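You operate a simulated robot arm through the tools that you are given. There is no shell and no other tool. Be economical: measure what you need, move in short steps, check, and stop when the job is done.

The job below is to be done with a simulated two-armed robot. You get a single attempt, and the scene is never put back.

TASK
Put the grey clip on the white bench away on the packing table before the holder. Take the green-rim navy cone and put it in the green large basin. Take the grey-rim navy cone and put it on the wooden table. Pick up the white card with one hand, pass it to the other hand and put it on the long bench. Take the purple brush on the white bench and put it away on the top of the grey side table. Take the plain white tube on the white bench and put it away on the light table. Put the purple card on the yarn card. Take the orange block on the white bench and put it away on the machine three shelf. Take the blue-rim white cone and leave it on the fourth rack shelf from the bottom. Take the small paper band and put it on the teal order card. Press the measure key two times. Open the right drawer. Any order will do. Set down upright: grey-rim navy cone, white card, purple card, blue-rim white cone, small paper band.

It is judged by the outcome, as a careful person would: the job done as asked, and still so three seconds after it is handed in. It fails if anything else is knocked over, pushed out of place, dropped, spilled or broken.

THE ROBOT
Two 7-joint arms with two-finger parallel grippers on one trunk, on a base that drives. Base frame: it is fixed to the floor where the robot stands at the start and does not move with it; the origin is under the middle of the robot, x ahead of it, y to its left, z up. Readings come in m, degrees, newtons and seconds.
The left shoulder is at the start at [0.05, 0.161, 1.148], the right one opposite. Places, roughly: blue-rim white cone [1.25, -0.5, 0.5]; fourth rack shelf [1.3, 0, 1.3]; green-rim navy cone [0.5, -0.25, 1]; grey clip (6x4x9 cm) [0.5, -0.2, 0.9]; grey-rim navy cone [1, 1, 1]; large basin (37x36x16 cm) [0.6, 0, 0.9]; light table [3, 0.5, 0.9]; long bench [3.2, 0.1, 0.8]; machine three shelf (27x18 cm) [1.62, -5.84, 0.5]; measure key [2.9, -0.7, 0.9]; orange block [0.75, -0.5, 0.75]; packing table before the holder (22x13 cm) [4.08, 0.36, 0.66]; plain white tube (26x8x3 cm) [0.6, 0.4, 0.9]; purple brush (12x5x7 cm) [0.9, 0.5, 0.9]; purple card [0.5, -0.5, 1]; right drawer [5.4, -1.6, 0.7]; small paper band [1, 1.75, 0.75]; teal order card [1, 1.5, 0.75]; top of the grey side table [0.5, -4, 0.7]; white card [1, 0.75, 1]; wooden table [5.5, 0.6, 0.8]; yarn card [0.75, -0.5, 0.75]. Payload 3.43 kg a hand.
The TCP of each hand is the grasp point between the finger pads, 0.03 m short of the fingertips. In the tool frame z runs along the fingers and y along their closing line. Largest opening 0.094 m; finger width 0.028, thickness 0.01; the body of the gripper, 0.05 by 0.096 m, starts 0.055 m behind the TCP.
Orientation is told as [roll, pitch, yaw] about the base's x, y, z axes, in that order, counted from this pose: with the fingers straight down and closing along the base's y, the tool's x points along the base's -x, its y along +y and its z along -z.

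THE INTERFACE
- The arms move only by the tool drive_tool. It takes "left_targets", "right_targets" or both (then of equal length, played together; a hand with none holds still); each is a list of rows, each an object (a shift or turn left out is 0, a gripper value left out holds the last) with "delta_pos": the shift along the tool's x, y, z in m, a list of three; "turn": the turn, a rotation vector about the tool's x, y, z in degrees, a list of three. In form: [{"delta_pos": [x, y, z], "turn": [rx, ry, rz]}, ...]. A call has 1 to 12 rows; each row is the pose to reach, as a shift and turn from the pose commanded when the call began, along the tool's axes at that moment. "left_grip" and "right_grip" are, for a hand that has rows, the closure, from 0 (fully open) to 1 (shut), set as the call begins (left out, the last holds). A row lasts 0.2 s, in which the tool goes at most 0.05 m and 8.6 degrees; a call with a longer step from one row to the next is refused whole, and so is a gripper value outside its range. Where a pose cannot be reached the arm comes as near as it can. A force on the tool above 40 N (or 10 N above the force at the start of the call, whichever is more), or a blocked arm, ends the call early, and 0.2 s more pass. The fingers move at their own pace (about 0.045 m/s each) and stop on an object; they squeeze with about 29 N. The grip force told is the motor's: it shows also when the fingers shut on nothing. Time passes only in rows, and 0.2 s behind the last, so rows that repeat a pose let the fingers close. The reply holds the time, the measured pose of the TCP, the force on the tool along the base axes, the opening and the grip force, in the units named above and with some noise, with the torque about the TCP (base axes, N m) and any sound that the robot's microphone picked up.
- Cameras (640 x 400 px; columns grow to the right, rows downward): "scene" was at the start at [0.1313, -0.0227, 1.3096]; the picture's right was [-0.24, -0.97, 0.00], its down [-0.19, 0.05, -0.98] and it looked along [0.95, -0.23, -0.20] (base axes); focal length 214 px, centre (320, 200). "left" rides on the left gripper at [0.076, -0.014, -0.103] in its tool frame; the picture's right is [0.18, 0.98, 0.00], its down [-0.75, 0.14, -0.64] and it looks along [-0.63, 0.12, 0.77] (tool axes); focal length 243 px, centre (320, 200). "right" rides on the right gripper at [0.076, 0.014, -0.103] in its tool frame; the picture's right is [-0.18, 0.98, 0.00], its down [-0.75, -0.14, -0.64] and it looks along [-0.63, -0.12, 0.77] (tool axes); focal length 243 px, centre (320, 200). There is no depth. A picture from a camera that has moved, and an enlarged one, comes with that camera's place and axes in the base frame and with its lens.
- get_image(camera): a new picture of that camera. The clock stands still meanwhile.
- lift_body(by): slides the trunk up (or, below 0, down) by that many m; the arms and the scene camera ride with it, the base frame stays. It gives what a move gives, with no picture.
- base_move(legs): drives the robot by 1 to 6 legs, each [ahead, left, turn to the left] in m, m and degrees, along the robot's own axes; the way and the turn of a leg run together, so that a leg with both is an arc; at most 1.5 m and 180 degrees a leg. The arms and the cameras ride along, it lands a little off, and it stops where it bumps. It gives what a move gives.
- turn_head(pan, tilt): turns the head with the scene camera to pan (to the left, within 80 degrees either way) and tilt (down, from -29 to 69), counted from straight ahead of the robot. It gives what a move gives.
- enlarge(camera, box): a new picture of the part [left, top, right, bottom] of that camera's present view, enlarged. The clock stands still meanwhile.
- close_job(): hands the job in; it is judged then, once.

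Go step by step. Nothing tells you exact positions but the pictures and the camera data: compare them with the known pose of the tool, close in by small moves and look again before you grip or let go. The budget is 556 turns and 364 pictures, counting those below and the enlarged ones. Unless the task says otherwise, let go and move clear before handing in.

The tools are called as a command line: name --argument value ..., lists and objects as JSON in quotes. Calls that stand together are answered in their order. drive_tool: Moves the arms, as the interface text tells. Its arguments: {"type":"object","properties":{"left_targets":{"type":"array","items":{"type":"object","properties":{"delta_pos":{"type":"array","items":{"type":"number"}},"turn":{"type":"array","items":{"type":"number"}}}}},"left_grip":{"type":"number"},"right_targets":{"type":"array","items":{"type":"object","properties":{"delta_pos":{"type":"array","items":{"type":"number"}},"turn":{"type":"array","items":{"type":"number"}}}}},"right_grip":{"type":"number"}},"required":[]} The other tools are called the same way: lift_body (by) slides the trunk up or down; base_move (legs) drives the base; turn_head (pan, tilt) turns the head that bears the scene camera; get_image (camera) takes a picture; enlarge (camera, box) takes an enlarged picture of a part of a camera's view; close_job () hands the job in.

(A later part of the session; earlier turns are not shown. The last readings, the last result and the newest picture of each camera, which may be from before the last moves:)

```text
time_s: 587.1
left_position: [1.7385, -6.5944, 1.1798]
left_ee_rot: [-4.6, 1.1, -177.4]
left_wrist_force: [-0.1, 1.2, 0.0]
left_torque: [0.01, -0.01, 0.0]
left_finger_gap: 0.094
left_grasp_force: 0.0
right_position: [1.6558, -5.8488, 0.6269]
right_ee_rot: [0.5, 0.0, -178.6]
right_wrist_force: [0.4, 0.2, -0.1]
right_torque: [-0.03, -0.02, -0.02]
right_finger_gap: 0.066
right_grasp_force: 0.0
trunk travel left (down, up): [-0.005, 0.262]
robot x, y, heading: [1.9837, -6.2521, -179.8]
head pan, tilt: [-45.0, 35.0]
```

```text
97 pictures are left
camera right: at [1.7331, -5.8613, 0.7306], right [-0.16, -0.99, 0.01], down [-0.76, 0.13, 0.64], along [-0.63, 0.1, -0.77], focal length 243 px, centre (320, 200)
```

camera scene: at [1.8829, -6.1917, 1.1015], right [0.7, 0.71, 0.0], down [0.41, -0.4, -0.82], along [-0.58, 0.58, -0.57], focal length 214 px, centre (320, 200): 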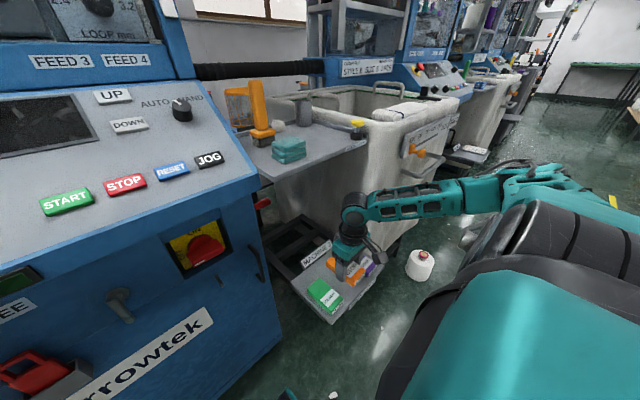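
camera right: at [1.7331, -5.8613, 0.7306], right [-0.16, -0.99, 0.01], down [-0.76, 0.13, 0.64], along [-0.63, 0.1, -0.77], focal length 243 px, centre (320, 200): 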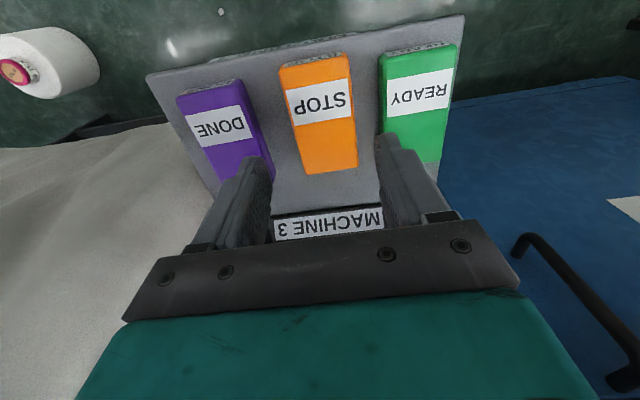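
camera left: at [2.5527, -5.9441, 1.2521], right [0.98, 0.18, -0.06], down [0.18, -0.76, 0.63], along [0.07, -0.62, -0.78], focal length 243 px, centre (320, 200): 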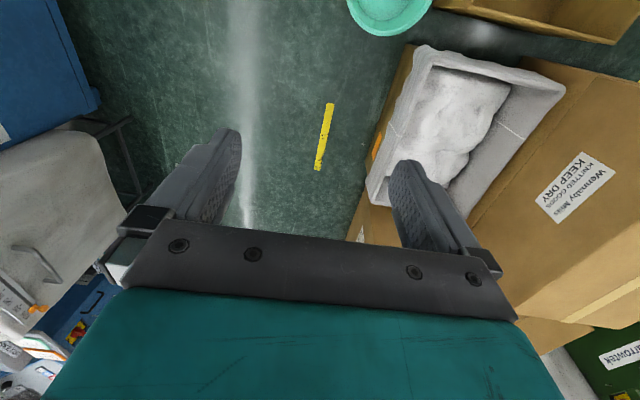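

Orange block is on the machine three shelf. Pull the hand back, restore the trunk, and head back to the bench for the clip and the tube.

drive_tool --right_targets '[{"delta_pos": [0.045, 0, 0]}, {"delta_pos": [0.09, 0, 0]}, {"delta_pos": [0.135, 0, 0]}, {"delta_pos": [0.18, 0, 0]}, {"delta_pos": [0.22, 0, 0]}]' --right_grip 0

base_move --legs '[[-0.2, 0, 0]]'

lift_body --by 0.17

drive_tool --right_targets '[{"delta_pos": [-0.02, 0.02, -0.04]}, {"delta_pos": [-0.04, 0.04, -0.08]}, {"delta_pos": [-0.06, 0.06, -0.12]}, {"delta_pos": [-0.08, 0.08, -0.16]}, {"delta_pos": [-0.1, 0.1, -0.2]}, {"delta_pos": [-0.12, 0.12, -0.24]}, {"delta_pos": [-0.14, 0.13, -0.28]}, {"delta_pos": [-0.16, 0.14, -0.32]}, {"delta_pos": [-0.18, 0.15, -0.36]}, {"delta_pos": [-0.18, 0.15, -0.4]}]'

turn_head --pan 0 --tilt 25

```text
time_s: 588.3
left_position: [1.7381, -6.5944, 1.18]
left_ee_rot: [-4.6, 1.0, -177.4]
left_wrist_force: [0.0, -0.2, -0.3]
left_torque: [0.01, 0.01, -0.04]
left_finger_gap: 0.0941
left_grasp_force: 0.1
right_position: [1.8772, -5.844, 0.6282]
right_ee_rot: [0.5, -0.1, -178.8]
right_wrist_force: [-0.8, -0.3, -0.4]
right_torque: [-0.02, 0.01, -0.02]
right_finger_gap: 0.0939
right_grasp_force: 0.0
trunk travel left (down, up): [-0.005, 0.262]
robot x, y, heading: [1.982, -6.2501, -179.8]
head pan, tilt: [-45.0, 35.0]
```

```text
time_s: 589.9
left_position: [1.9385, -6.5927, 1.1795]
left_ee_rot: [-4.5, 1.0, -177.1]
left_wrist_force: [0.1, 0.2, 0.6]
left_torque: [-0.02, 0.0, 0.01]
left_finger_gap: 0.0942
left_grasp_force: 0.0
right_position: [2.0748, -5.8443, 0.6275]
right_ee_rot: [0.5, 0.1, -178.4]
right_wrist_force: [0.1, 0.9, 0.6]
right_torque: [-0.04, 0.0, -0.02]
right_finger_gap: 0.0936
right_grasp_force: 0.1
trunk travel left (down, up): [-0.005, 0.262]
robot x, y, heading: [2.1847, -6.2516, -179.6]
head pan, tilt: [-45.0, 35.0]
```

```text
time_s: 591.8
left_position: [1.9385, -6.5934, 1.3496]
left_ee_rot: [-4.6, 1.0, -177.1]
left_wrist_force: [-0.4, 0.0, 0.1]
left_torque: [-0.01, -0.01, -0.01]
left_finger_gap: 0.094
left_grasp_force: 0.0
right_position: [2.0744, -5.8446, 0.7983]
right_ee_rot: [0.5, 0.0, -178.4]
right_wrist_force: [0.1, 0.7, 0.1]
right_torque: [0.0, 0.02, 0.0]
right_finger_gap: 0.094
right_grasp_force: 0.0
trunk travel left (down, up): [-0.175, 0.092]
robot x, y, heading: [2.182, -6.2508, -179.5]
head pan, tilt: [-45.0, 35.0]
```

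```text
time_s: 594.0
left_position: [1.9388, -6.5924, 1.3494]
left_ee_rot: [-4.5, 1.1, -177.2]
left_wrist_force: [1.0, 0.5, 0.6]
left_torque: [0.0, 0.01, 0.01]
left_finger_gap: 0.0939
left_grasp_force: 0.1
right_position: [1.8952, -5.9946, 1.2002]
right_ee_rot: [0.5, 0.1, -178.5]
right_wrist_force: [-0.4, 0.7, -0.9]
right_torque: [0.02, -0.02, -0.01]
right_finger_gap: 0.0941
right_grasp_force: 0.0
right hand out of reach, approached as far as the arm can: row 1, 2, 3, 4, 5, 6
trunk travel left (down, up): [-0.175, 0.092]
robot x, y, heading: [2.1822, -6.2542, -179.6]
head pan, tilt: [-45.0, 35.0]
```

```text
time_s: 595.1
left_position: [1.9371, -6.5931, 1.3488]
left_ee_rot: [-4.6, 1.1, -177.1]
left_wrist_force: [-1.0, -0.1, -0.2]
left_torque: [0.0, -0.04, 0.0]
left_finger_gap: 0.0939
left_grasp_force: 0.0
right_position: [1.8968, -5.9936, 1.2005]
right_ee_rot: [0.4, 0.0, -178.4]
right_wrist_force: [-0.7, -0.4, 0.2]
right_torque: [0.01, -0.04, -0.02]
right_finger_gap: 0.0939
right_grasp_force: 0.0
trunk travel left (down, up): [-0.175, 0.092]
robot x, y, heading: [2.1788, -6.2487, -179.3]
head pan, tilt: [0.0, 25.0]
```

drive_tool --left_targets '[{"delta_pos": [0, 0.02, 0.03], "turn": [-2.3, -0.5, 1]}, {"delta_pos": [-0.02, 0.04, 0.07], "turn": [-4.6, -1.0, 2.2]}, {"delta_pos": [-0.04, 0.05, 0.11], "turn": [-4.6, -1.0, 2.2]}, {"delta_pos": [-0.06, 0.05, 0.15], "turn": [-4.6, -1.0, 2.2]}]'

base_move --legs '[[0, 0, -45], [0, 0, -45.5], [1.3, 0, 0]]'

get_image --camera "scene"

```text
time_s: 596.1
left_position: [1.8837, -6.6355, 1.1926]
left_ee_rot: [0.1, -0.1, -179.5]
left_wrist_force: [-0.6, 0.3, 0.1]
left_torque: [0.0, -0.01, 0.0]
left_finger_gap: 0.0939
left_grasp_force: 0.0
left hand out of reach, approached as far as the arm can: row 1
right_position: [1.8942, -5.9949, 1.2002]
right_ee_rot: [0.5, 0.0, -178.4]
right_wrist_force: [0.5, 0.1, 0.6]
right_torque: [-0.01, -0.04, -0.01]
right_finger_gap: 0.0942
right_grasp_force: 0.0
trunk travel left (down, up): [-0.175, 0.092]
robot x, y, heading: [2.1783, -6.2497, -179.4]
head pan, tilt: [0.0, 25.0]
```

```text
time_s: 606.7
left_position: [1.8347, -4.6752, 1.1941]
left_ee_rot: [0.0, -0.1, 89.4]
left_wrist_force: [-0.2, 0.8, -0.5]
left_torque: [-0.03, 0.0, 0.0]
left_finger_gap: 0.094
left_grasp_force: 0.0
right_position: [2.4747, -4.7017, 1.2002]
right_ee_rot: [0.4, 0.1, 90.4]
right_wrist_force: [-0.2, -0.6, -0.5]
right_torque: [0.02, 0.04, -0.01]
right_finger_gap: 0.094
right_grasp_force: 0.0
trunk travel left (down, up): [-0.175, 0.092]
robot x, y, heading: [2.2119, -4.9828, 89.4]
head pan, tilt: [0.0, 25.0]
```

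```text
96 pictures are left
camera scene: at [2.2137, -4.8531, 1.2873], right [1.0, -0.01, 0.0], down [-0.01, -0.42, -0.91], along [0.01, 0.91, -0.42], focal length 214 px, centre (320, 200)
```

scene: 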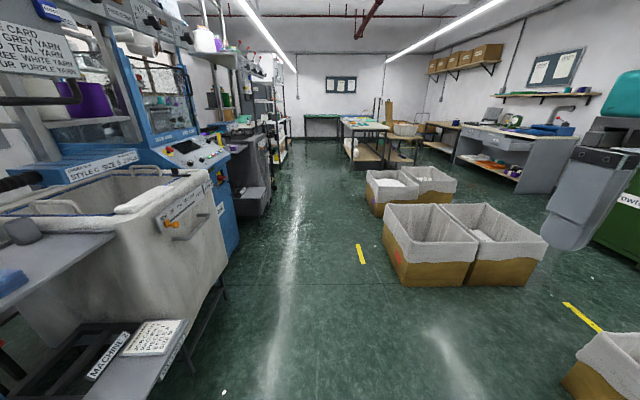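

base_move --legs '[[1.3, 0, 0], [1.3, 0, 0.5], [1.1, 0, 0]]'

base_move --legs '[[0, 1.3, 0], [0, 1.3, 0]]'

get_image --camera "scene"

```text
time_s: 624.6
left_position: [1.8778, -0.9828, 1.1937]
left_ee_rot: [-0.1, -0.2, 90.1]
left_wrist_force: [0.1, 0.4, 0.5]
left_torque: [0.05, -0.01, 0.0]
left_finger_gap: 0.0939
left_grasp_force: 0.0
right_position: [2.5163, -1.0011, 1.2008]
right_ee_rot: [0.5, 0.0, 91.1]
right_wrist_force: [-0.8, 0.1, -0.3]
right_torque: [-0.04, -0.02, 0.01]
right_finger_gap: 0.0937
right_grasp_force: 0.2
trunk travel left (down, up): [-0.175, 0.092]
robot x, y, heading: [2.2587, -1.2888, 90.2]
head pan, tilt: [0.0, 25.0]
```

```text
time_s: 637.3
left_position: [-0.7377, -0.9952, 1.1927]
left_ee_rot: [0.0, -0.1, 89.6]
left_wrist_force: [1.1, 0.2, -0.2]
left_torque: [0.01, 0.0, 0.01]
left_finger_gap: 0.0938
left_grasp_force: 0.0
right_position: [-0.0973, -1.0178, 1.2006]
right_ee_rot: [0.4, 0.0, 90.6]
right_wrist_force: [-0.6, -0.7, 0.6]
right_torque: [-0.02, 0.01, -0.02]
right_finger_gap: 0.0937
right_grasp_force: 0.0
trunk travel left (down, up): [-0.175, 0.092]
robot x, y, heading: [-0.3589, -1.3041, 89.6]
head pan, tilt: [0.0, 25.0]
```

```text
95 pictures are left
camera scene: at [-0.3579, -1.1701, 1.2873], right [1.0, -0.01, 0.0], down [0.0, -0.42, -0.91], along [0.01, 0.91, -0.42], focal length 214 px, centre (320, 200)
```

scene: 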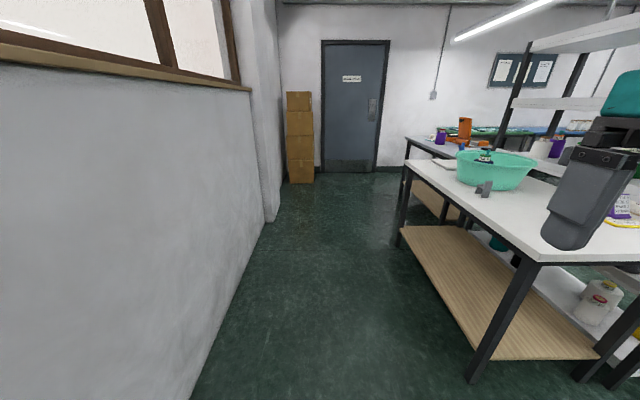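

base_move --legs '[[1.35, -0.05, 0], [0, 0, -45], [0, 0, -44.6]]'

turn_head --pan 0 --tilt 35

base_move --legs '[[0.35, 0, 0]]'

get_image --camera "scene"

get_image --camera "right"

```text
time_s: 648.2
left_position: [-0.0026, 0.4449, 1.1936]
left_ee_rot: [0.1, -0.1, 0.8]
left_wrist_force: [-0.5, -0.2, -0.3]
left_torque: [0.03, -0.01, 0.03]
left_finger_gap: 0.0941
left_grasp_force: 0.0
right_position: [-0.0127, -0.1968, 1.2006]
right_ee_rot: [0.6, 0.0, 1.7]
right_wrist_force: [0.8, 0.1, -0.6]
right_torque: [-0.01, 0.01, -0.02]
right_finger_gap: 0.0938
right_grasp_force: 0.1
trunk travel left (down, up): [-0.175, 0.092]
robot x, y, heading: [-0.3008, 0.0595, 0.6]
head pan, tilt: [0.0, 25.0]
```

```text
time_s: 648.9
left_position: [-0.0013, 0.4452, 1.1936]
left_ee_rot: [0.0, -0.1, 0.6]
left_wrist_force: [0.0, 0.6, -0.2]
left_torque: [-0.01, -0.01, -0.02]
left_finger_gap: 0.0938
left_grasp_force: 0.1
right_position: [-0.0119, -0.1961, 1.2001]
right_ee_rot: [0.5, -0.1, 1.8]
right_wrist_force: [0.0, 0.0, -0.4]
right_torque: [0.0, -0.01, 0.04]
right_finger_gap: 0.094
right_grasp_force: 0.0
trunk travel left (down, up): [-0.175, 0.092]
robot x, y, heading: [-0.3002, 0.0611, 0.5]
head pan, tilt: [0.0, 35.0]
```

```text
time_s: 651.2
left_position: [0.3469, 0.4466, 1.1932]
left_ee_rot: [0.0, -0.1, 0.6]
left_wrist_force: [0.8, 0.0, -0.1]
left_torque: [0.02, 0.0, 0.03]
left_finger_gap: 0.0939
left_grasp_force: 0.0
right_position: [0.3347, -0.1935, 1.2]
right_ee_rot: [0.5, 0.0, 1.6]
right_wrist_force: [-0.6, -0.7, -0.2]
right_torque: [0.01, 0.03, 0.0]
right_finger_gap: 0.094
right_grasp_force: 0.1
trunk travel left (down, up): [-0.175, 0.092]
robot x, y, heading: [0.0433, 0.0635, 0.7]
head pan, tilt: [0.0, 35.0]
```

```text
94 pictures are left
camera scene: at [0.1753, 0.0638, 1.2715], right [0.01, -1.0, 0.0], down [-0.57, 0.0, -0.82], along [0.82, 0.01, -0.57], focal length 214 px, centre (320, 200)
```

scene: 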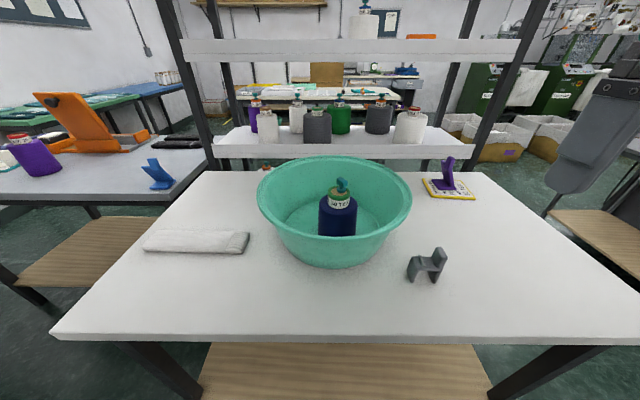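

```text
93 pictures are left
camera right: at [0.2582, -0.1824, 1.3034], right [0.16, 0.99, 0.01], down [0.76, -0.13, 0.64], along [0.63, -0.09, -0.77], focal length 243 px, centre (320, 200)
```

right: 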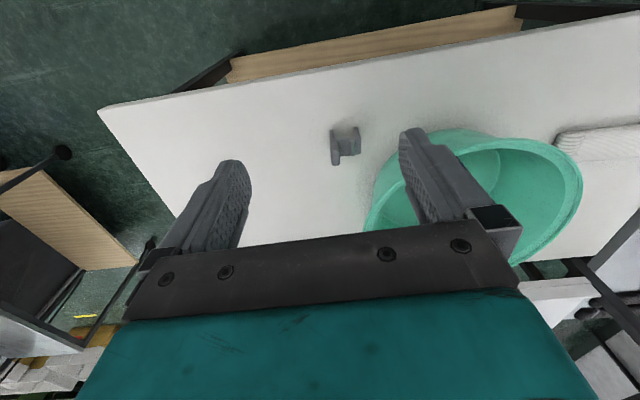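

enlarge --camera "scene" --box '[380, 230, 480, 300]'

enlarge --camera "right" --box '[295, 110, 395, 180]'

```text
5.71 times, centred on (430, 265) of scene
camera zoom: at [0.1753, 0.0638, 1.2715], right [0.01, -1.0, 0.0], down [-0.57, 0.0, -0.82], along [0.82, 0.01, -0.57], focal length 1226 px, centre (-309, -171)
```

zoom: 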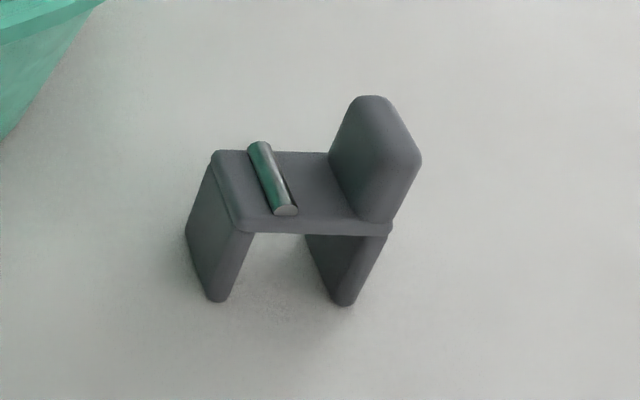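

```text
5.71 times, centred on (345, 145) of right
camera zoom: at [0.2582, -0.1824, 1.3034], right [0.16, 0.99, 0.01], down [0.76, -0.13, 0.64], along [0.63, -0.09, -0.77], focal length 1386 px, centre (177, 514)
```

zoom: 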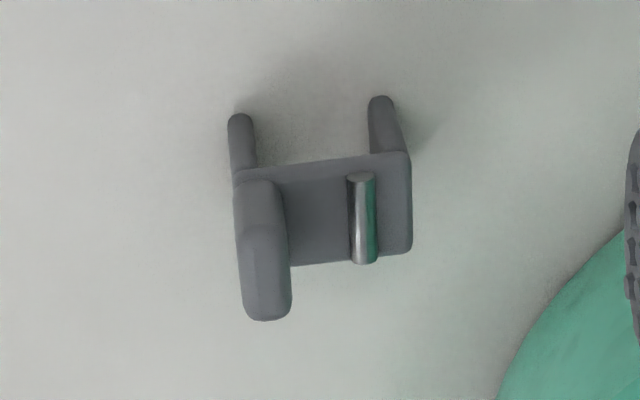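

The clip is like a small chair at about [0.481, -0.162], close to the basin rim. I'll yaw the right hand 90° to grip across its 4 cm depth with clearance to the basin.

drive_tool --right_targets '[{"delta_pos": [-0.02, 0.003, 0], "turn": [0, 0, -8.3]}, {"delta_pos": [-0.04, 0.006, 0], "turn": [0, 0, -16.6]}, {"delta_pos": [-0.06, 0.009, 0], "turn": [0, 0, -24.9]}, {"delta_pos": [-0.08, 0.012, 0], "turn": [0, 0, -33.2]}, {"delta_pos": [-0.1, 0.015, 0], "turn": [0, 0, -41.5]}, {"delta_pos": [-0.12, 0.018, 0], "turn": [0, 0, -49.8]}, {"delta_pos": [-0.14, 0.021, 0], "turn": [0, 0, -58.1]}, {"delta_pos": [-0.145, 0.024, 0.02], "turn": [0, 0, -66.4]}, {"delta_pos": [-0.145, 0.024, 0.05], "turn": [0, 0, -74.7]}, {"delta_pos": [-0.145, 0.024, 0.09], "turn": [0, 0, -83]}, {"delta_pos": [-0.145, 0.024, 0.13], "turn": [0, 0, -89]}]' --right_grip 0

get_image --camera "right"

enlarge --camera "scene" --box '[360, 180, 520, 300]'

```text
time_s: 653.6
left_position: [0.3469, 0.4469, 1.1943]
left_ee_rot: [0.1, 0.0, 0.6]
left_wrist_force: [0.0, 0.0, 1.0]
left_torque: [0.01, -0.01, 0.0]
left_finger_gap: 0.0942
left_grasp_force: 0.1
right_position: [0.4796, -0.1619, 1.0674]
right_ee_rot: [0.1, -0.6, 90.7]
right_wrist_force: [0.2, 0.6, 0.5]
right_torque: [0.02, 0.02, -0.03]
right_finger_gap: 0.0941
right_grasp_force: 0.0
trunk travel left (down, up): [-0.175, 0.092]
robot x, y, heading: [0.0445, 0.0638, 0.5]
head pan, tilt: [0.0, 35.0]
```

```text
90 pictures are left
camera right: at [0.4655, -0.2398, 1.1703], right [-0.98, 0.17, 0.0], down [0.13, 0.75, 0.65], along [0.11, 0.64, -0.76], focal length 243 px, centre (320, 200)
```

right: 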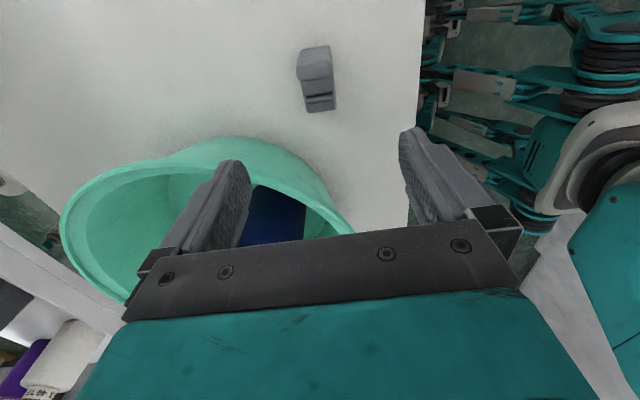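

```text
3.33 times, centred on (440, 240) of scene
camera zoom: at [0.1751, 0.0636, 1.2716], right [0.01, -1.0, 0.0], down [-0.57, 0.0, -0.82], along [0.82, 0.01, -0.57], focal length 715 px, centre (-80, 67)
```

zoom: 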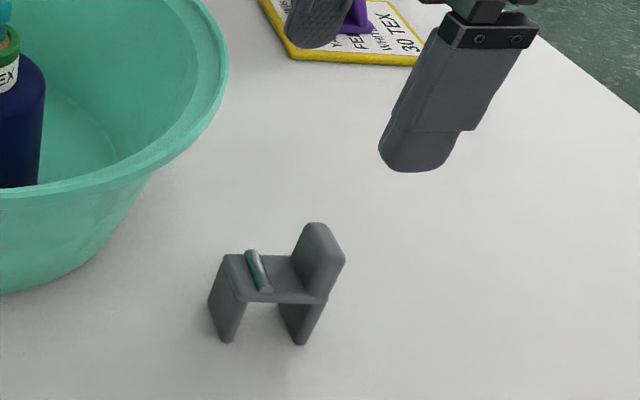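

drive_tool --right_targets '[{"delta_pos": [0.007, 0, 0.04]}, {"delta_pos": [0.007, 0, 0.08]}, {"delta_pos": [0.007, 0, 0.12]}, {"delta_pos": [0.007, 0, 0.155]}, {"delta_pos": [0.007, 0, 0.178]}]'

get_image --camera "right"

enlarge --camera "scene" --box '[360, 180, 520, 300]'

```text
time_s: 654.8
left_position: [0.3461, 0.4474, 1.1938]
left_ee_rot: [0.0, -0.1, 0.5]
left_wrist_force: [-0.8, 0.7, 0.0]
left_torque: [-0.01, -0.03, 0.02]
left_finger_gap: 0.0941
left_grasp_force: 0.2
right_position: [0.4786, -0.1687, 0.8919]
right_ee_rot: [0.0, -0.5, 90.6]
right_wrist_force: [-0.1, -0.9, 1.2]
right_torque: [-0.05, -0.03, 0.01]
right_finger_gap: 0.0936
right_grasp_force: 0.1
trunk travel left (down, up): [-0.175, 0.092]
robot x, y, heading: [0.0418, 0.0618, 0.6]
head pan, tilt: [0.0, 35.0]
```

```text
88 pictures are left
camera right: at [0.4657, -0.2453, 0.9932], right [-0.98, 0.17, 0.0], down [0.13, 0.75, 0.65], along [0.11, 0.64, -0.76], focal length 243 px, centre (320, 200)
```

right: 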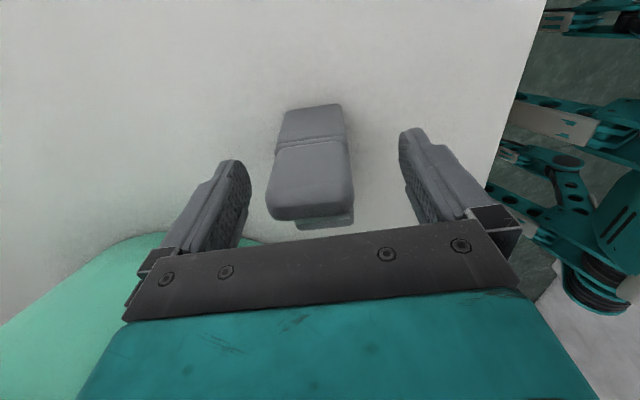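

```text
3.33 times, centred on (440, 240) of scene
camera zoom: at [0.1749, 0.0637, 1.2716], right [0.01, -1.0, 0.0], down [-0.57, 0.0, -0.82], along [0.82, 0.01, -0.57], focal length 715 px, centre (-80, 67)
```

zoom: 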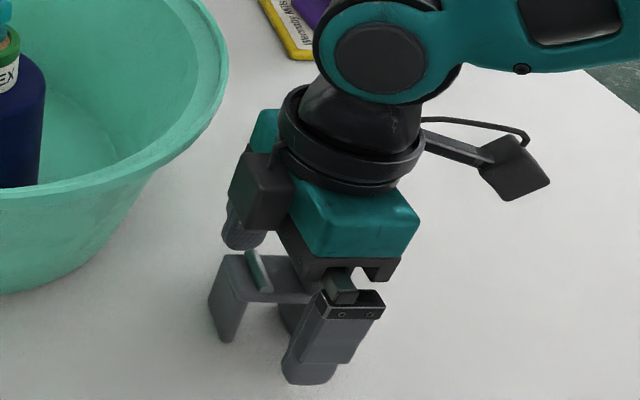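

drive_tool --right_targets '[{}, {}, {}, {}, {}]' --right_grip 1

drive_tool --right_targets '[{"delta_pos": [0, 0, -0.03]}, {"delta_pos": [0, 0, -0.07]}, {"delta_pos": [0, 0, -0.11]}, {"delta_pos": [0, 0, -0.15]}, {"delta_pos": [0, 0, -0.2]}, {"delta_pos": [0, 0, -0.25]}, {"delta_pos": [0, 0, -0.28]}]'

get_image --camera "right"

get_image --camera "scene"

```text
time_s: 656.0
left_position: [0.3463, 0.4462, 1.1926]
left_ee_rot: [0.0, 0.0, 0.5]
left_wrist_force: [-0.4, 0.2, -0.2]
left_torque: [0.0, 0.01, 0.01]
left_finger_gap: 0.0939
left_grasp_force: 0.0
right_position: [0.4792, -0.1679, 0.8905]
right_ee_rot: [0.0, -0.6, 90.7]
right_wrist_force: [0.4, 1.0, 0.1]
right_torque: [-0.03, -0.02, -0.01]
right_finger_gap: 0.0392
right_grasp_force: 29.2
trunk travel left (down, up): [-0.175, 0.092]
robot x, y, heading: [0.0442, 0.0643, 0.6]
head pan, tilt: [0.0, 35.0]
```

```text
time_s: 657.6
left_position: [0.3459, 0.4467, 1.1949]
left_ee_rot: [-0.1, -0.1, 0.6]
left_wrist_force: [0.1, -0.2, 0.4]
left_torque: [-0.03, 0.01, 0.0]
left_finger_gap: 0.0937
left_grasp_force: 0.0
right_position: [0.478, -0.1739, 1.173]
right_ee_rot: [0.0, -0.3, 90.6]
right_wrist_force: [0.6, -0.1, 0.1]
right_torque: [0.03, 0.03, -0.01]
right_finger_gap: 0.0391
right_grasp_force: 28.7
trunk travel left (down, up): [-0.175, 0.092]
robot x, y, heading: [0.0466, 0.0632, 0.7]
head pan, tilt: [0.0, 35.0]
```

```text
86 pictures are left
camera right: at [0.4646, -0.2508, 1.2758], right [-0.98, 0.17, 0.0], down [0.13, 0.75, 0.65], along [0.11, 0.64, -0.76], focal length 243 px, centre (320, 200)
```

right: 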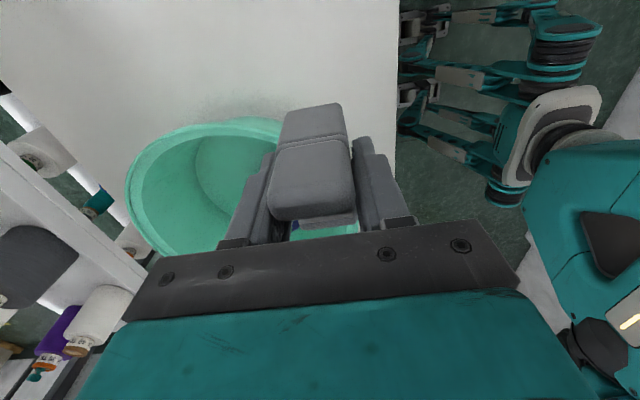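

```text
85 pictures are left
camera scene: at [0.1747, 0.0639, 1.2716], right [0.01, -1.0, 0.0], down [-0.57, 0.0, -0.82], along [0.82, 0.01, -0.57], focal length 214 px, centre (320, 200)
```

scene: 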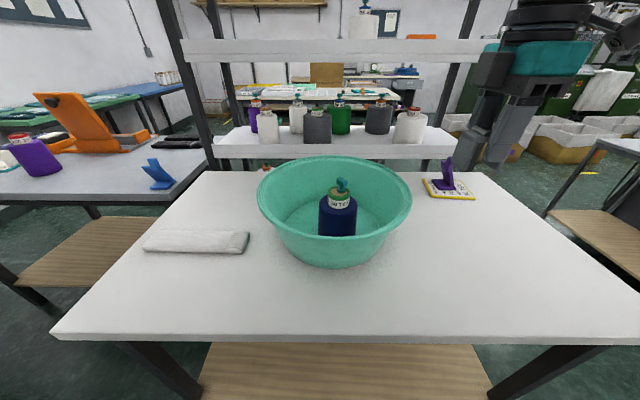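

Clip held. Now shift left for the white tube with the left hand.

base_move --legs '[[0, 0.15, -0.6], [0.015, 0, 0]]'

drive_tool --left_targets '[{"delta_pos": [-0.02, -0.02, 0], "turn": [0, 0, 8.3]}, {"delta_pos": [-0.04, -0.04, 0], "turn": [0, 0, 16.6]}, {"delta_pos": [-0.06, -0.06, 0], "turn": [0, 0, 24.9]}, {"delta_pos": [-0.08, -0.08, 0], "turn": [0, 0, 33.2]}, {"delta_pos": [-0.1, -0.1, 0], "turn": [0, 0, 41.5]}, {"delta_pos": [-0.12, -0.12, 0], "turn": [0, 0, 49.8]}, {"delta_pos": [-0.145, -0.14, 0], "turn": [0, 0, 58.1]}, {"delta_pos": [-0.17, -0.16, 0], "turn": [0, 0, 66.4]}, {"delta_pos": [-0.195, -0.18, 0.01], "turn": [0, 0, 74.7]}, {"delta_pos": [-0.22, -0.195, 0.03], "turn": [0, 0, 83]}, {"delta_pos": [-0.22, -0.195, 0.07], "turn": [0, 0, 89]}, {"delta_pos": [-0.22, -0.195, 0.11], "turn": [0, 0, 89]}]'

get_image --camera "left"

get_image --camera "scene"

```text
time_s: 659.3
left_position: [0.3644, 0.5948, 1.1934]
left_ee_rot: [0.0, -0.1, 0.1]
left_wrist_force: [-0.6, 0.0, -0.5]
left_torque: [-0.02, 0.01, -0.01]
left_finger_gap: 0.0939
left_grasp_force: 0.1
right_position: [0.4918, -0.0258, 1.1729]
right_ee_rot: [0.0, -0.4, 90.2]
right_wrist_force: [0.1, 0.0, -0.5]
right_torque: [0.04, 0.05, 0.0]
right_finger_gap: 0.0392
right_grasp_force: 29.2
trunk travel left (down, up): [-0.175, 0.092]
robot x, y, heading: [0.0597, 0.2155, 0.1]
head pan, tilt: [0.0, 35.0]
```

```text
time_s: 661.9
left_position: [0.6035, 0.4228, 1.0944]
left_ee_rot: [0.0, -0.8, -88.3]
left_wrist_force: [0.0, -0.2, 0.4]
left_torque: [-0.01, 0.0, -0.02]
left_finger_gap: 0.0941
left_grasp_force: 0.1
left hand out of reach, approached as far as the arm can: row 7, 8, 9, 10, 11, 12
right_position: [0.491, -0.0269, 1.1731]
right_ee_rot: [0.0, -0.5, 90.2]
right_wrist_force: [-0.5, 0.6, -1.3]
right_torque: [-0.01, -0.01, 0.01]
right_finger_gap: 0.0392
right_grasp_force: 28.8
trunk travel left (down, up): [-0.175, 0.092]
robot x, y, heading: [0.0589, 0.21, 0.1]
head pan, tilt: [0.0, 35.0]
```

```text
84 pictures are left
camera left: at [0.5865, 0.501, 1.1967], right [0.98, 0.21, 0.0], down [0.16, -0.74, 0.65], along [0.14, -0.64, -0.76], focal length 243 px, centre (320, 200)
```

left: 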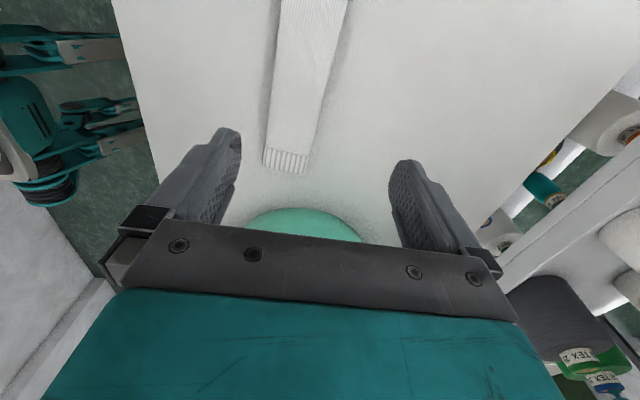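

```text
83 pictures are left
camera scene: at [0.1897, 0.213, 1.2715], right [0.0, -1.0, 0.0], down [-0.57, 0.0, -0.82], along [0.82, 0.0, -0.57], focal length 214 px, centre (320, 200)
```

scene: 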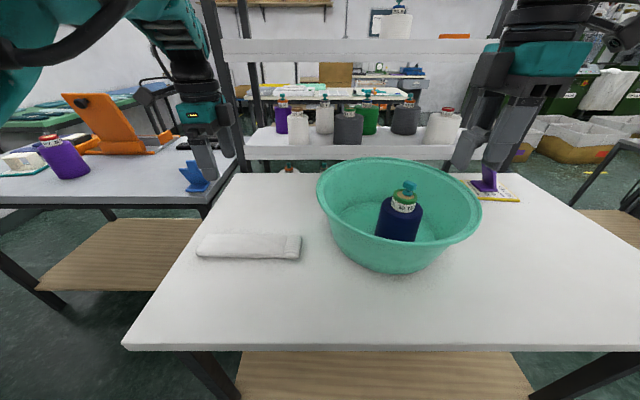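

drive_tool --left_targets '[{"delta_pos": [-0.018, -0.02, 0], "turn": [0, 0, 6.7]}, {"delta_pos": [-0.018, -0.02, 0.04], "turn": [0, 0, 6.7]}, {"delta_pos": [-0.018, -0.02, 0.08], "turn": [0, 0, 6.7]}, {"delta_pos": [-0.018, -0.02, 0.12], "turn": [0, 0, 6.7]}, {"delta_pos": [-0.018, -0.02, 0.155], "turn": [0, 0, 6.7]}]'

get_image --camera "left"

enlarge --camera "scene" --box '[140, 140, 340, 290]'

```text
time_s: 663.1
left_position: [0.6106, 0.4292, 0.9358]
left_ee_rot: [0.1, 0.0, -95.5]
left_wrist_force: [0.4, 0.7, 0.6]
left_torque: [-0.02, 0.01, 0.01]
left_finger_gap: 0.094
left_grasp_force: 0.0
left hand out of reach, approached as far as the arm can: row 1, 2, 3, 4, 5
right_position: [0.4918, -0.0268, 1.1722]
right_ee_rot: [0.0, -0.6, 90.2]
right_wrist_force: [0.1, 0.4, 0.8]
right_torque: [-0.03, -0.02, 0.02]
right_finger_gap: 0.0392
right_grasp_force: 29.0
trunk travel left (down, up): [-0.175, 0.092]
robot x, y, heading: [0.0618, 0.2138, 0.2]
head pan, tilt: [0.0, 35.0]
```

```text
82 pictures are left
camera left: at [0.6037, 0.507, 1.0394], right [1.0, 0.09, 0.0], down [0.07, -0.76, 0.64], along [0.06, -0.64, -0.77], focal length 243 px, centre (320, 200)
```

left: 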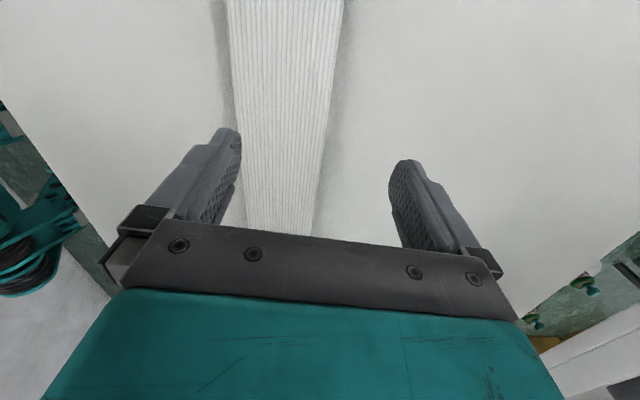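

```text
2.67 times, centred on (240, 215) of scene
camera zoom: at [0.1894, 0.213, 1.2716], right [0.0, -1.0, 0.0], down [-0.57, 0.0, -0.82], along [0.82, 0.0, -0.57], focal length 572 px, centre (533, 160)
```

zoom: 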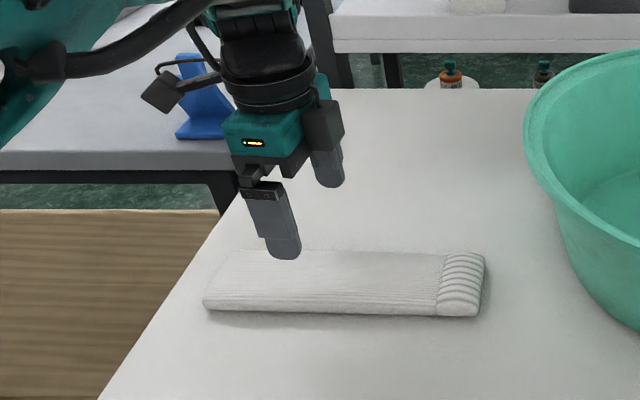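

base_move --legs '[[-0.025, -0.02, 0]]'

get_image --camera "left"

```text
time_s: 664.0
left_position: [0.583, 0.4089, 0.9374]
left_ee_rot: [0.1, -0.1, -95.5]
left_wrist_force: [-0.1, -0.8, 1.2]
left_torque: [0.03, -0.02, -0.03]
left_finger_gap: 0.0939
left_grasp_force: 0.0
right_position: [0.466, -0.0481, 1.1725]
right_ee_rot: [0.0, -0.5, 90.1]
right_wrist_force: [-0.1, -0.3, -1.0]
right_torque: [0.02, 0.01, -0.01]
right_finger_gap: 0.0394
right_grasp_force: 29.2
trunk travel left (down, up): [-0.175, 0.092]
robot x, y, heading: [0.0358, 0.1942, 0.2]
head pan, tilt: [0.0, 35.0]
```

```text
80 pictures are left
camera left: at [0.5772, 0.4862, 1.0406], right [1.0, 0.09, 0.0], down [0.07, -0.76, 0.64], along [0.06, -0.64, -0.77], focal length 243 px, centre (320, 200)
```

left: 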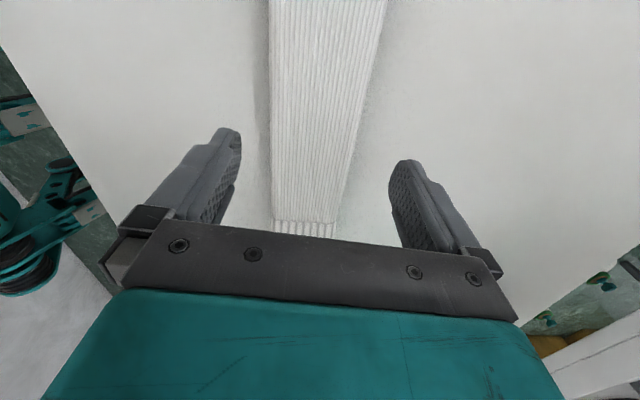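

Centred on the tube. Lower with the trunk, then close.

lift_body --by -0.055

drive_tool --left_targets '[{"delta_pos": [0, 0, 0.005]}, {"delta_pos": [0, 0, 0.01]}]'

drive_tool --left_targets '[{}, {}, {}, {}]' --left_grip 1

get_image --camera "left"

```text
time_s: 665.0
left_position: [0.5847, 0.409, 0.8819]
left_ee_rot: [0.1, 0.0, -95.5]
left_wrist_force: [-0.4, -0.8, -0.7]
left_torque: [0.0, -0.03, 0.02]
left_finger_gap: 0.0938
left_grasp_force: 0.0
right_position: [0.4636, -0.0473, 1.1178]
right_ee_rot: [0.0, -0.5, 90.2]
right_wrist_force: [-0.6, -0.7, -0.8]
right_torque: [0.03, -0.01, 0.01]
right_finger_gap: 0.039
right_grasp_force: 28.9
trunk travel left (down, up): [-0.12, 0.147]
robot x, y, heading: [0.0321, 0.195, -0.2]
head pan, tilt: [0.0, 35.0]
```

```text
time_s: 665.5
left_position: [0.584, 0.4089, 0.872]
left_ee_rot: [-0.1, 0.0, -95.5]
left_wrist_force: [-0.6, -0.6, 0.4]
left_torque: [-0.02, -0.01, 0.02]
left_finger_gap: 0.094
left_grasp_force: 0.0
right_position: [0.4666, -0.0476, 1.1171]
right_ee_rot: [-0.1, -0.5, 90.1]
right_wrist_force: [0.5, -0.1, -0.4]
right_torque: [-0.03, 0.0, -0.01]
right_finger_gap: 0.0395
right_grasp_force: 29.0
trunk travel left (down, up): [-0.12, 0.147]
robot x, y, heading: [0.0342, 0.1943, -0.0]
head pan, tilt: [0.0, 35.0]
```

```text
time_s: 666.5
left_position: [0.5846, 0.4091, 0.8709]
left_ee_rot: [0.0, 0.0, -95.5]
left_wrist_force: [0.4, 0.2, 0.8]
left_torque: [0.0, 0.01, -0.01]
left_finger_gap: 0.0697
left_grasp_force: 28.6
right_position: [0.464, -0.0467, 1.1173]
right_ee_rot: [0.0, -0.5, 90.1]
right_wrist_force: [0.8, -0.4, 0.2]
right_torque: [-0.01, -0.03, -0.02]
right_finger_gap: 0.0394
right_grasp_force: 29.3
trunk travel left (down, up): [-0.12, 0.147]
robot x, y, heading: [0.0357, 0.1934, -0.2]
head pan, tilt: [0.0, 35.0]
```

```text
79 pictures are left
camera left: at [0.5771, 0.4868, 0.9758], right [1.0, 0.09, 0.0], down [0.07, -0.76, 0.64], along [0.06, -0.64, -0.77], focal length 243 px, centre (320, 200)
```

left: 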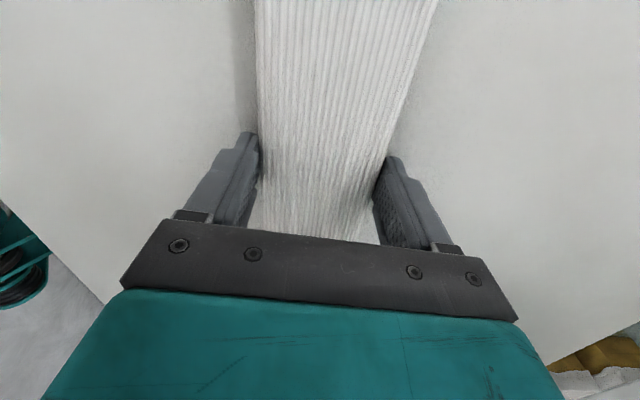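

lift_body --by 0.055

drive_tool --left_targets '[{"delta_pos": [0, 0, -0.04]}, {"delta_pos": [0, 0, -0.08]}, {"delta_pos": [0, 0, -0.12]}, {"delta_pos": [0, 0, -0.16]}, {"delta_pos": [0, 0, -0.2]}, {"delta_pos": [0, 0, -0.23]}]'

get_image --camera "scene"

```text
time_s: 667.5
left_position: [0.5839, 0.409, 0.9269]
left_ee_rot: [0.0, 0.1, -95.5]
left_wrist_force: [-0.2, 0.3, -0.7]
left_torque: [0.0, -0.01, -0.01]
left_finger_gap: 0.0697
left_grasp_force: 28.9
right_position: [0.465, -0.0463, 1.1723]
right_ee_rot: [0.0, -0.5, 90.1]
right_wrist_force: [0.2, -0.2, -0.1]
right_torque: [0.02, 0.02, 0.01]
right_finger_gap: 0.0392
right_grasp_force: 29.2
trunk travel left (down, up): [-0.175, 0.092]
robot x, y, heading: [0.0356, 0.19, 0.2]
head pan, tilt: [0.0, 35.0]
```

```text
time_s: 668.9
left_position: [0.5847, 0.4148, 1.1622]
left_ee_rot: [0.0, -0.6, -94.9]
left_wrist_force: [-0.1, 0.3, -0.8]
left_torque: [0.02, 0.0, 0.0]
left_finger_gap: 0.0694
left_grasp_force: 29.1
right_position: [0.4654, -0.0461, 1.1728]
right_ee_rot: [-0.1, -0.5, 90.1]
right_wrist_force: [-0.1, 0.1, -0.2]
right_torque: [0.0, -0.01, 0.01]
right_finger_gap: 0.0391
right_grasp_force: 28.7
trunk travel left (down, up): [-0.175, 0.092]
robot x, y, heading: [0.035, 0.1927, -0.0]
head pan, tilt: [0.0, 35.0]
```

```text
78 pictures are left
camera scene: at [0.1633, 0.1925, 1.2715], right [0.0, -1.0, 0.0], down [-0.57, 0.0, -0.82], along [0.82, 0.0, -0.57], focal length 214 px, centre (320, 200)
```

scene: 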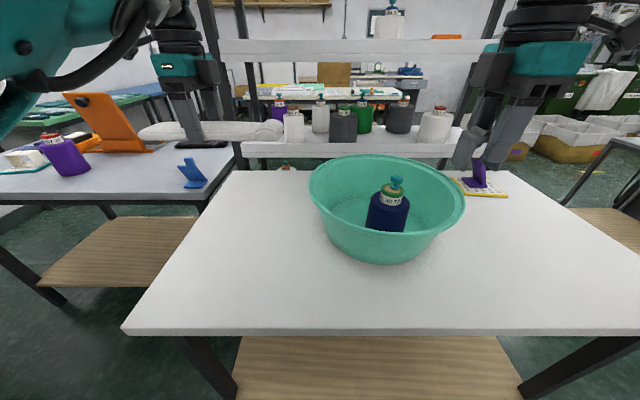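

Tube held. Drive around to the long bench with clip and tube.

base_move --legs '[[-0.36, 0, 0], [0, -0.7, 0], [0, -0.7, 0]]'

base_move --legs '[[0.02, 0, 0], [1.25, 0, 0], [1.25, 0, 0]]'

```text
time_s: 678.1
left_position: [0.1924, -0.9929, 1.1616]
left_ee_rot: [0.0, -0.5, -97.4]
left_wrist_force: [-0.3, -0.3, 0.1]
left_torque: [0.02, 0.0, -0.01]
left_finger_gap: 0.0687
left_grasp_force: 28.7
right_position: [0.0543, -1.4501, 1.1722]
right_ee_rot: [0.0, -0.5, 87.7]
right_wrist_force: [-0.5, -0.3, 0.4]
right_torque: [0.02, 0.01, -0.01]
right_finger_gap: 0.0392
right_grasp_force: 28.7
trunk travel left (down, up): [-0.175, 0.092]
robot x, y, heading: [-0.3664, -1.1927, -2.3]
head pan, tilt: [0.0, 35.0]
```

```text
time_s: 690.6
left_position: [2.6905, -1.0083, 1.1604]
left_ee_rot: [0.1, -0.6, -95.0]
left_wrist_force: [0.0, -0.1, -1.1]
left_torque: [0.0, 0.01, 0.0]
left_finger_gap: 0.0687
left_grasp_force: 29.0
right_position: [2.5705, -1.4701, 1.1714]
right_ee_rot: [-0.1, -0.4, 90.0]
right_wrist_force: [0.2, -0.1, 1.1]
right_torque: [0.0, -0.02, 0.0]
right_finger_gap: 0.0393
right_grasp_force: 28.8
trunk travel left (down, up): [-0.175, 0.092]
robot x, y, heading: [2.1371, -1.2285, -0.1]
head pan, tilt: [0.0, 35.0]
```

base_move --legs '[[0, 0.8, 0], [0, 0.75, 0]]'

turn_head --pan 0 --tilt 30

get_image --camera "scene"

```text
time_s: 698.5
left_position: [2.6875, 0.5167, 1.1608]
left_ee_rot: [0.1, -0.6, -94.9]
left_wrist_force: [0.5, 0.1, -1.8]
left_torque: [0.02, 0.01, 0.0]
left_finger_gap: 0.0687
left_grasp_force: 28.5
right_position: [2.5689, 0.055, 1.1733]
right_ee_rot: [0.0, -0.4, 90.0]
right_wrist_force: [0.1, 0.0, -0.5]
right_torque: [0.01, -0.03, 0.01]
right_finger_gap: 0.0393
right_grasp_force: 28.8
trunk travel left (down, up): [-0.175, 0.092]
robot x, y, heading: [2.1378, 0.2925, -0.3]
head pan, tilt: [0.0, 35.0]
```

```text
time_s: 699.1
left_position: [2.6871, 0.5174, 1.1604]
left_ee_rot: [0.1, -0.7, -94.8]
left_wrist_force: [-0.1, -0.6, -1.3]
left_torque: [0.0, 0.01, -0.02]
left_finger_gap: 0.0687
left_grasp_force: 28.5
right_position: [2.5684, 0.0539, 1.1728]
right_ee_rot: [0.0, -0.4, 90.0]
right_wrist_force: [-0.7, -0.8, -0.1]
right_torque: [0.01, -0.02, -0.01]
right_finger_gap: 0.0392
right_grasp_force: 29.2
trunk travel left (down, up): [-0.175, 0.092]
robot x, y, heading: [2.1402, 0.2963, 0.1]
head pan, tilt: [0.0, 30.0]
```

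```text
77 pictures are left
camera scene: at [2.2695, 0.2938, 1.2793], right [0.0, -1.0, 0.0], down [-0.5, 0.0, -0.87], along [0.87, 0.0, -0.5], focal length 214 px, centre (320, 200)
```

scene: 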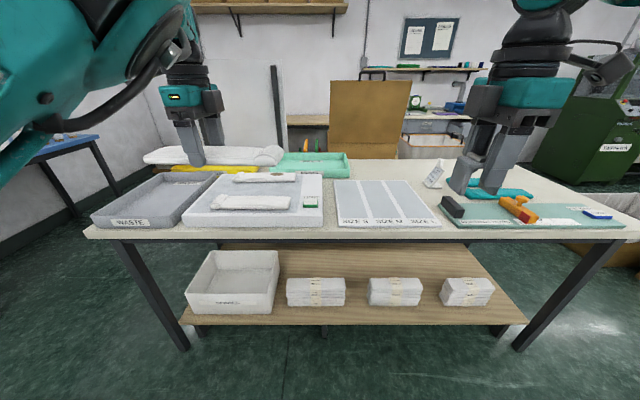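

enlarge --camera "scene" --box '[80, 130, 360, 250]'

```text
2.29 times, centred on (220, 190) of scene
camera zoom: at [2.2695, 0.2938, 1.2793], right [0.0, -1.0, 0.0], down [-0.5, 0.0, -0.87], along [0.87, 0.0, -0.5], focal length 490 px, centre (549, 223)
```

zoom: 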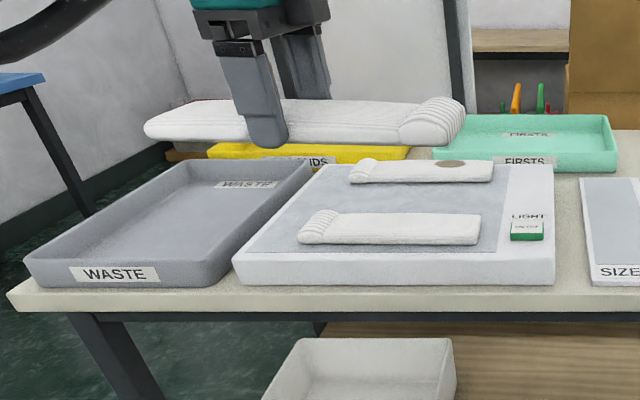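

The light table (white box) has two tubes with a free middle strip at x≈3.017, y 0.40–0.67. I'll approach and set the tube there, parallel to the others.

base_move --legs '[[0, -0.06, 0], [0.38, 0, 0]]'

drive_tool --left_targets '[{"delta_pos": [0.03, -0.02, 0], "turn": [0, 0, -2]}, {"delta_pos": [0.06, -0.04, 0], "turn": [0, 0, -4]}, {"delta_pos": [0.078, -0.055, 0.02], "turn": [0, 0, -5]}, {"delta_pos": [0.078, -0.055, 0.05], "turn": [0, 0, -5]}]'

get_image --camera "left"

get_image --camera "scene"

```text
time_s: 702.0
left_position: [3.0611, 0.4579, 1.1604]
left_ee_rot: [0.0, -0.5, -94.8]
left_wrist_force: [0.0, -0.9, -0.5]
left_torque: [0.02, 0.0, 0.03]
left_finger_gap: 0.0687
left_grasp_force: 29.0
right_position: [2.9424, -0.0053, 1.1733]
right_ee_rot: [0.0, -0.4, 90.1]
right_wrist_force: [-0.1, -0.2, 0.4]
right_torque: [0.01, 0.02, -0.01]
right_finger_gap: 0.0392
right_grasp_force: 29.0
trunk travel left (down, up): [-0.175, 0.092]
robot x, y, heading: [2.5116, 0.2352, -0.1]
head pan, tilt: [0.0, 30.0]
```

```text
time_s: 703.0
left_position: [3.0137, 0.5461, 1.1063]
left_ee_rot: [-0.3, -0.7, -89.2]
left_wrist_force: [0.3, 0.8, 0.0]
left_torque: [0.0, 0.0, -0.02]
left_finger_gap: 0.0688
left_grasp_force: 28.5
right_position: [2.9412, -0.0054, 1.172]
right_ee_rot: [0.0, -0.4, 90.1]
right_wrist_force: [0.4, -0.6, 0.4]
right_torque: [-0.01, -0.02, -0.01]
right_finger_gap: 0.0395
right_grasp_force: 29.4
trunk travel left (down, up): [-0.175, 0.092]
robot x, y, heading: [2.5113, 0.2325, 0.1]
head pan, tilt: [0.0, 30.0]
```

```text
75 pictures are left
camera left: at [2.9987, 0.6243, 1.21], right [0.98, 0.2, -0.01], down [0.15, -0.74, 0.65], along [0.12, -0.64, -0.76], focal length 243 px, centre (320, 200)
```

left: 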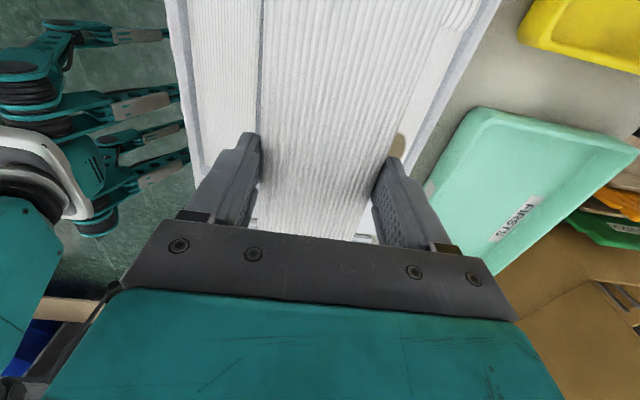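

```text
74 pictures are left
camera scene: at [2.6425, 0.2345, 1.2793], right [0.0, -1.0, 0.0], down [-0.5, 0.0, -0.87], along [0.87, 0.0, -0.5], focal length 214 px, centre (320, 200)
```

scene: 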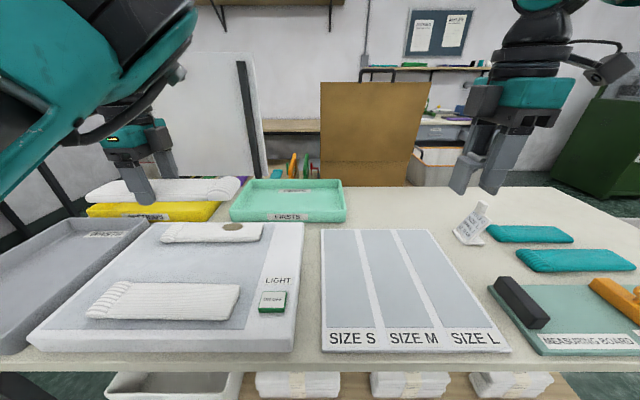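

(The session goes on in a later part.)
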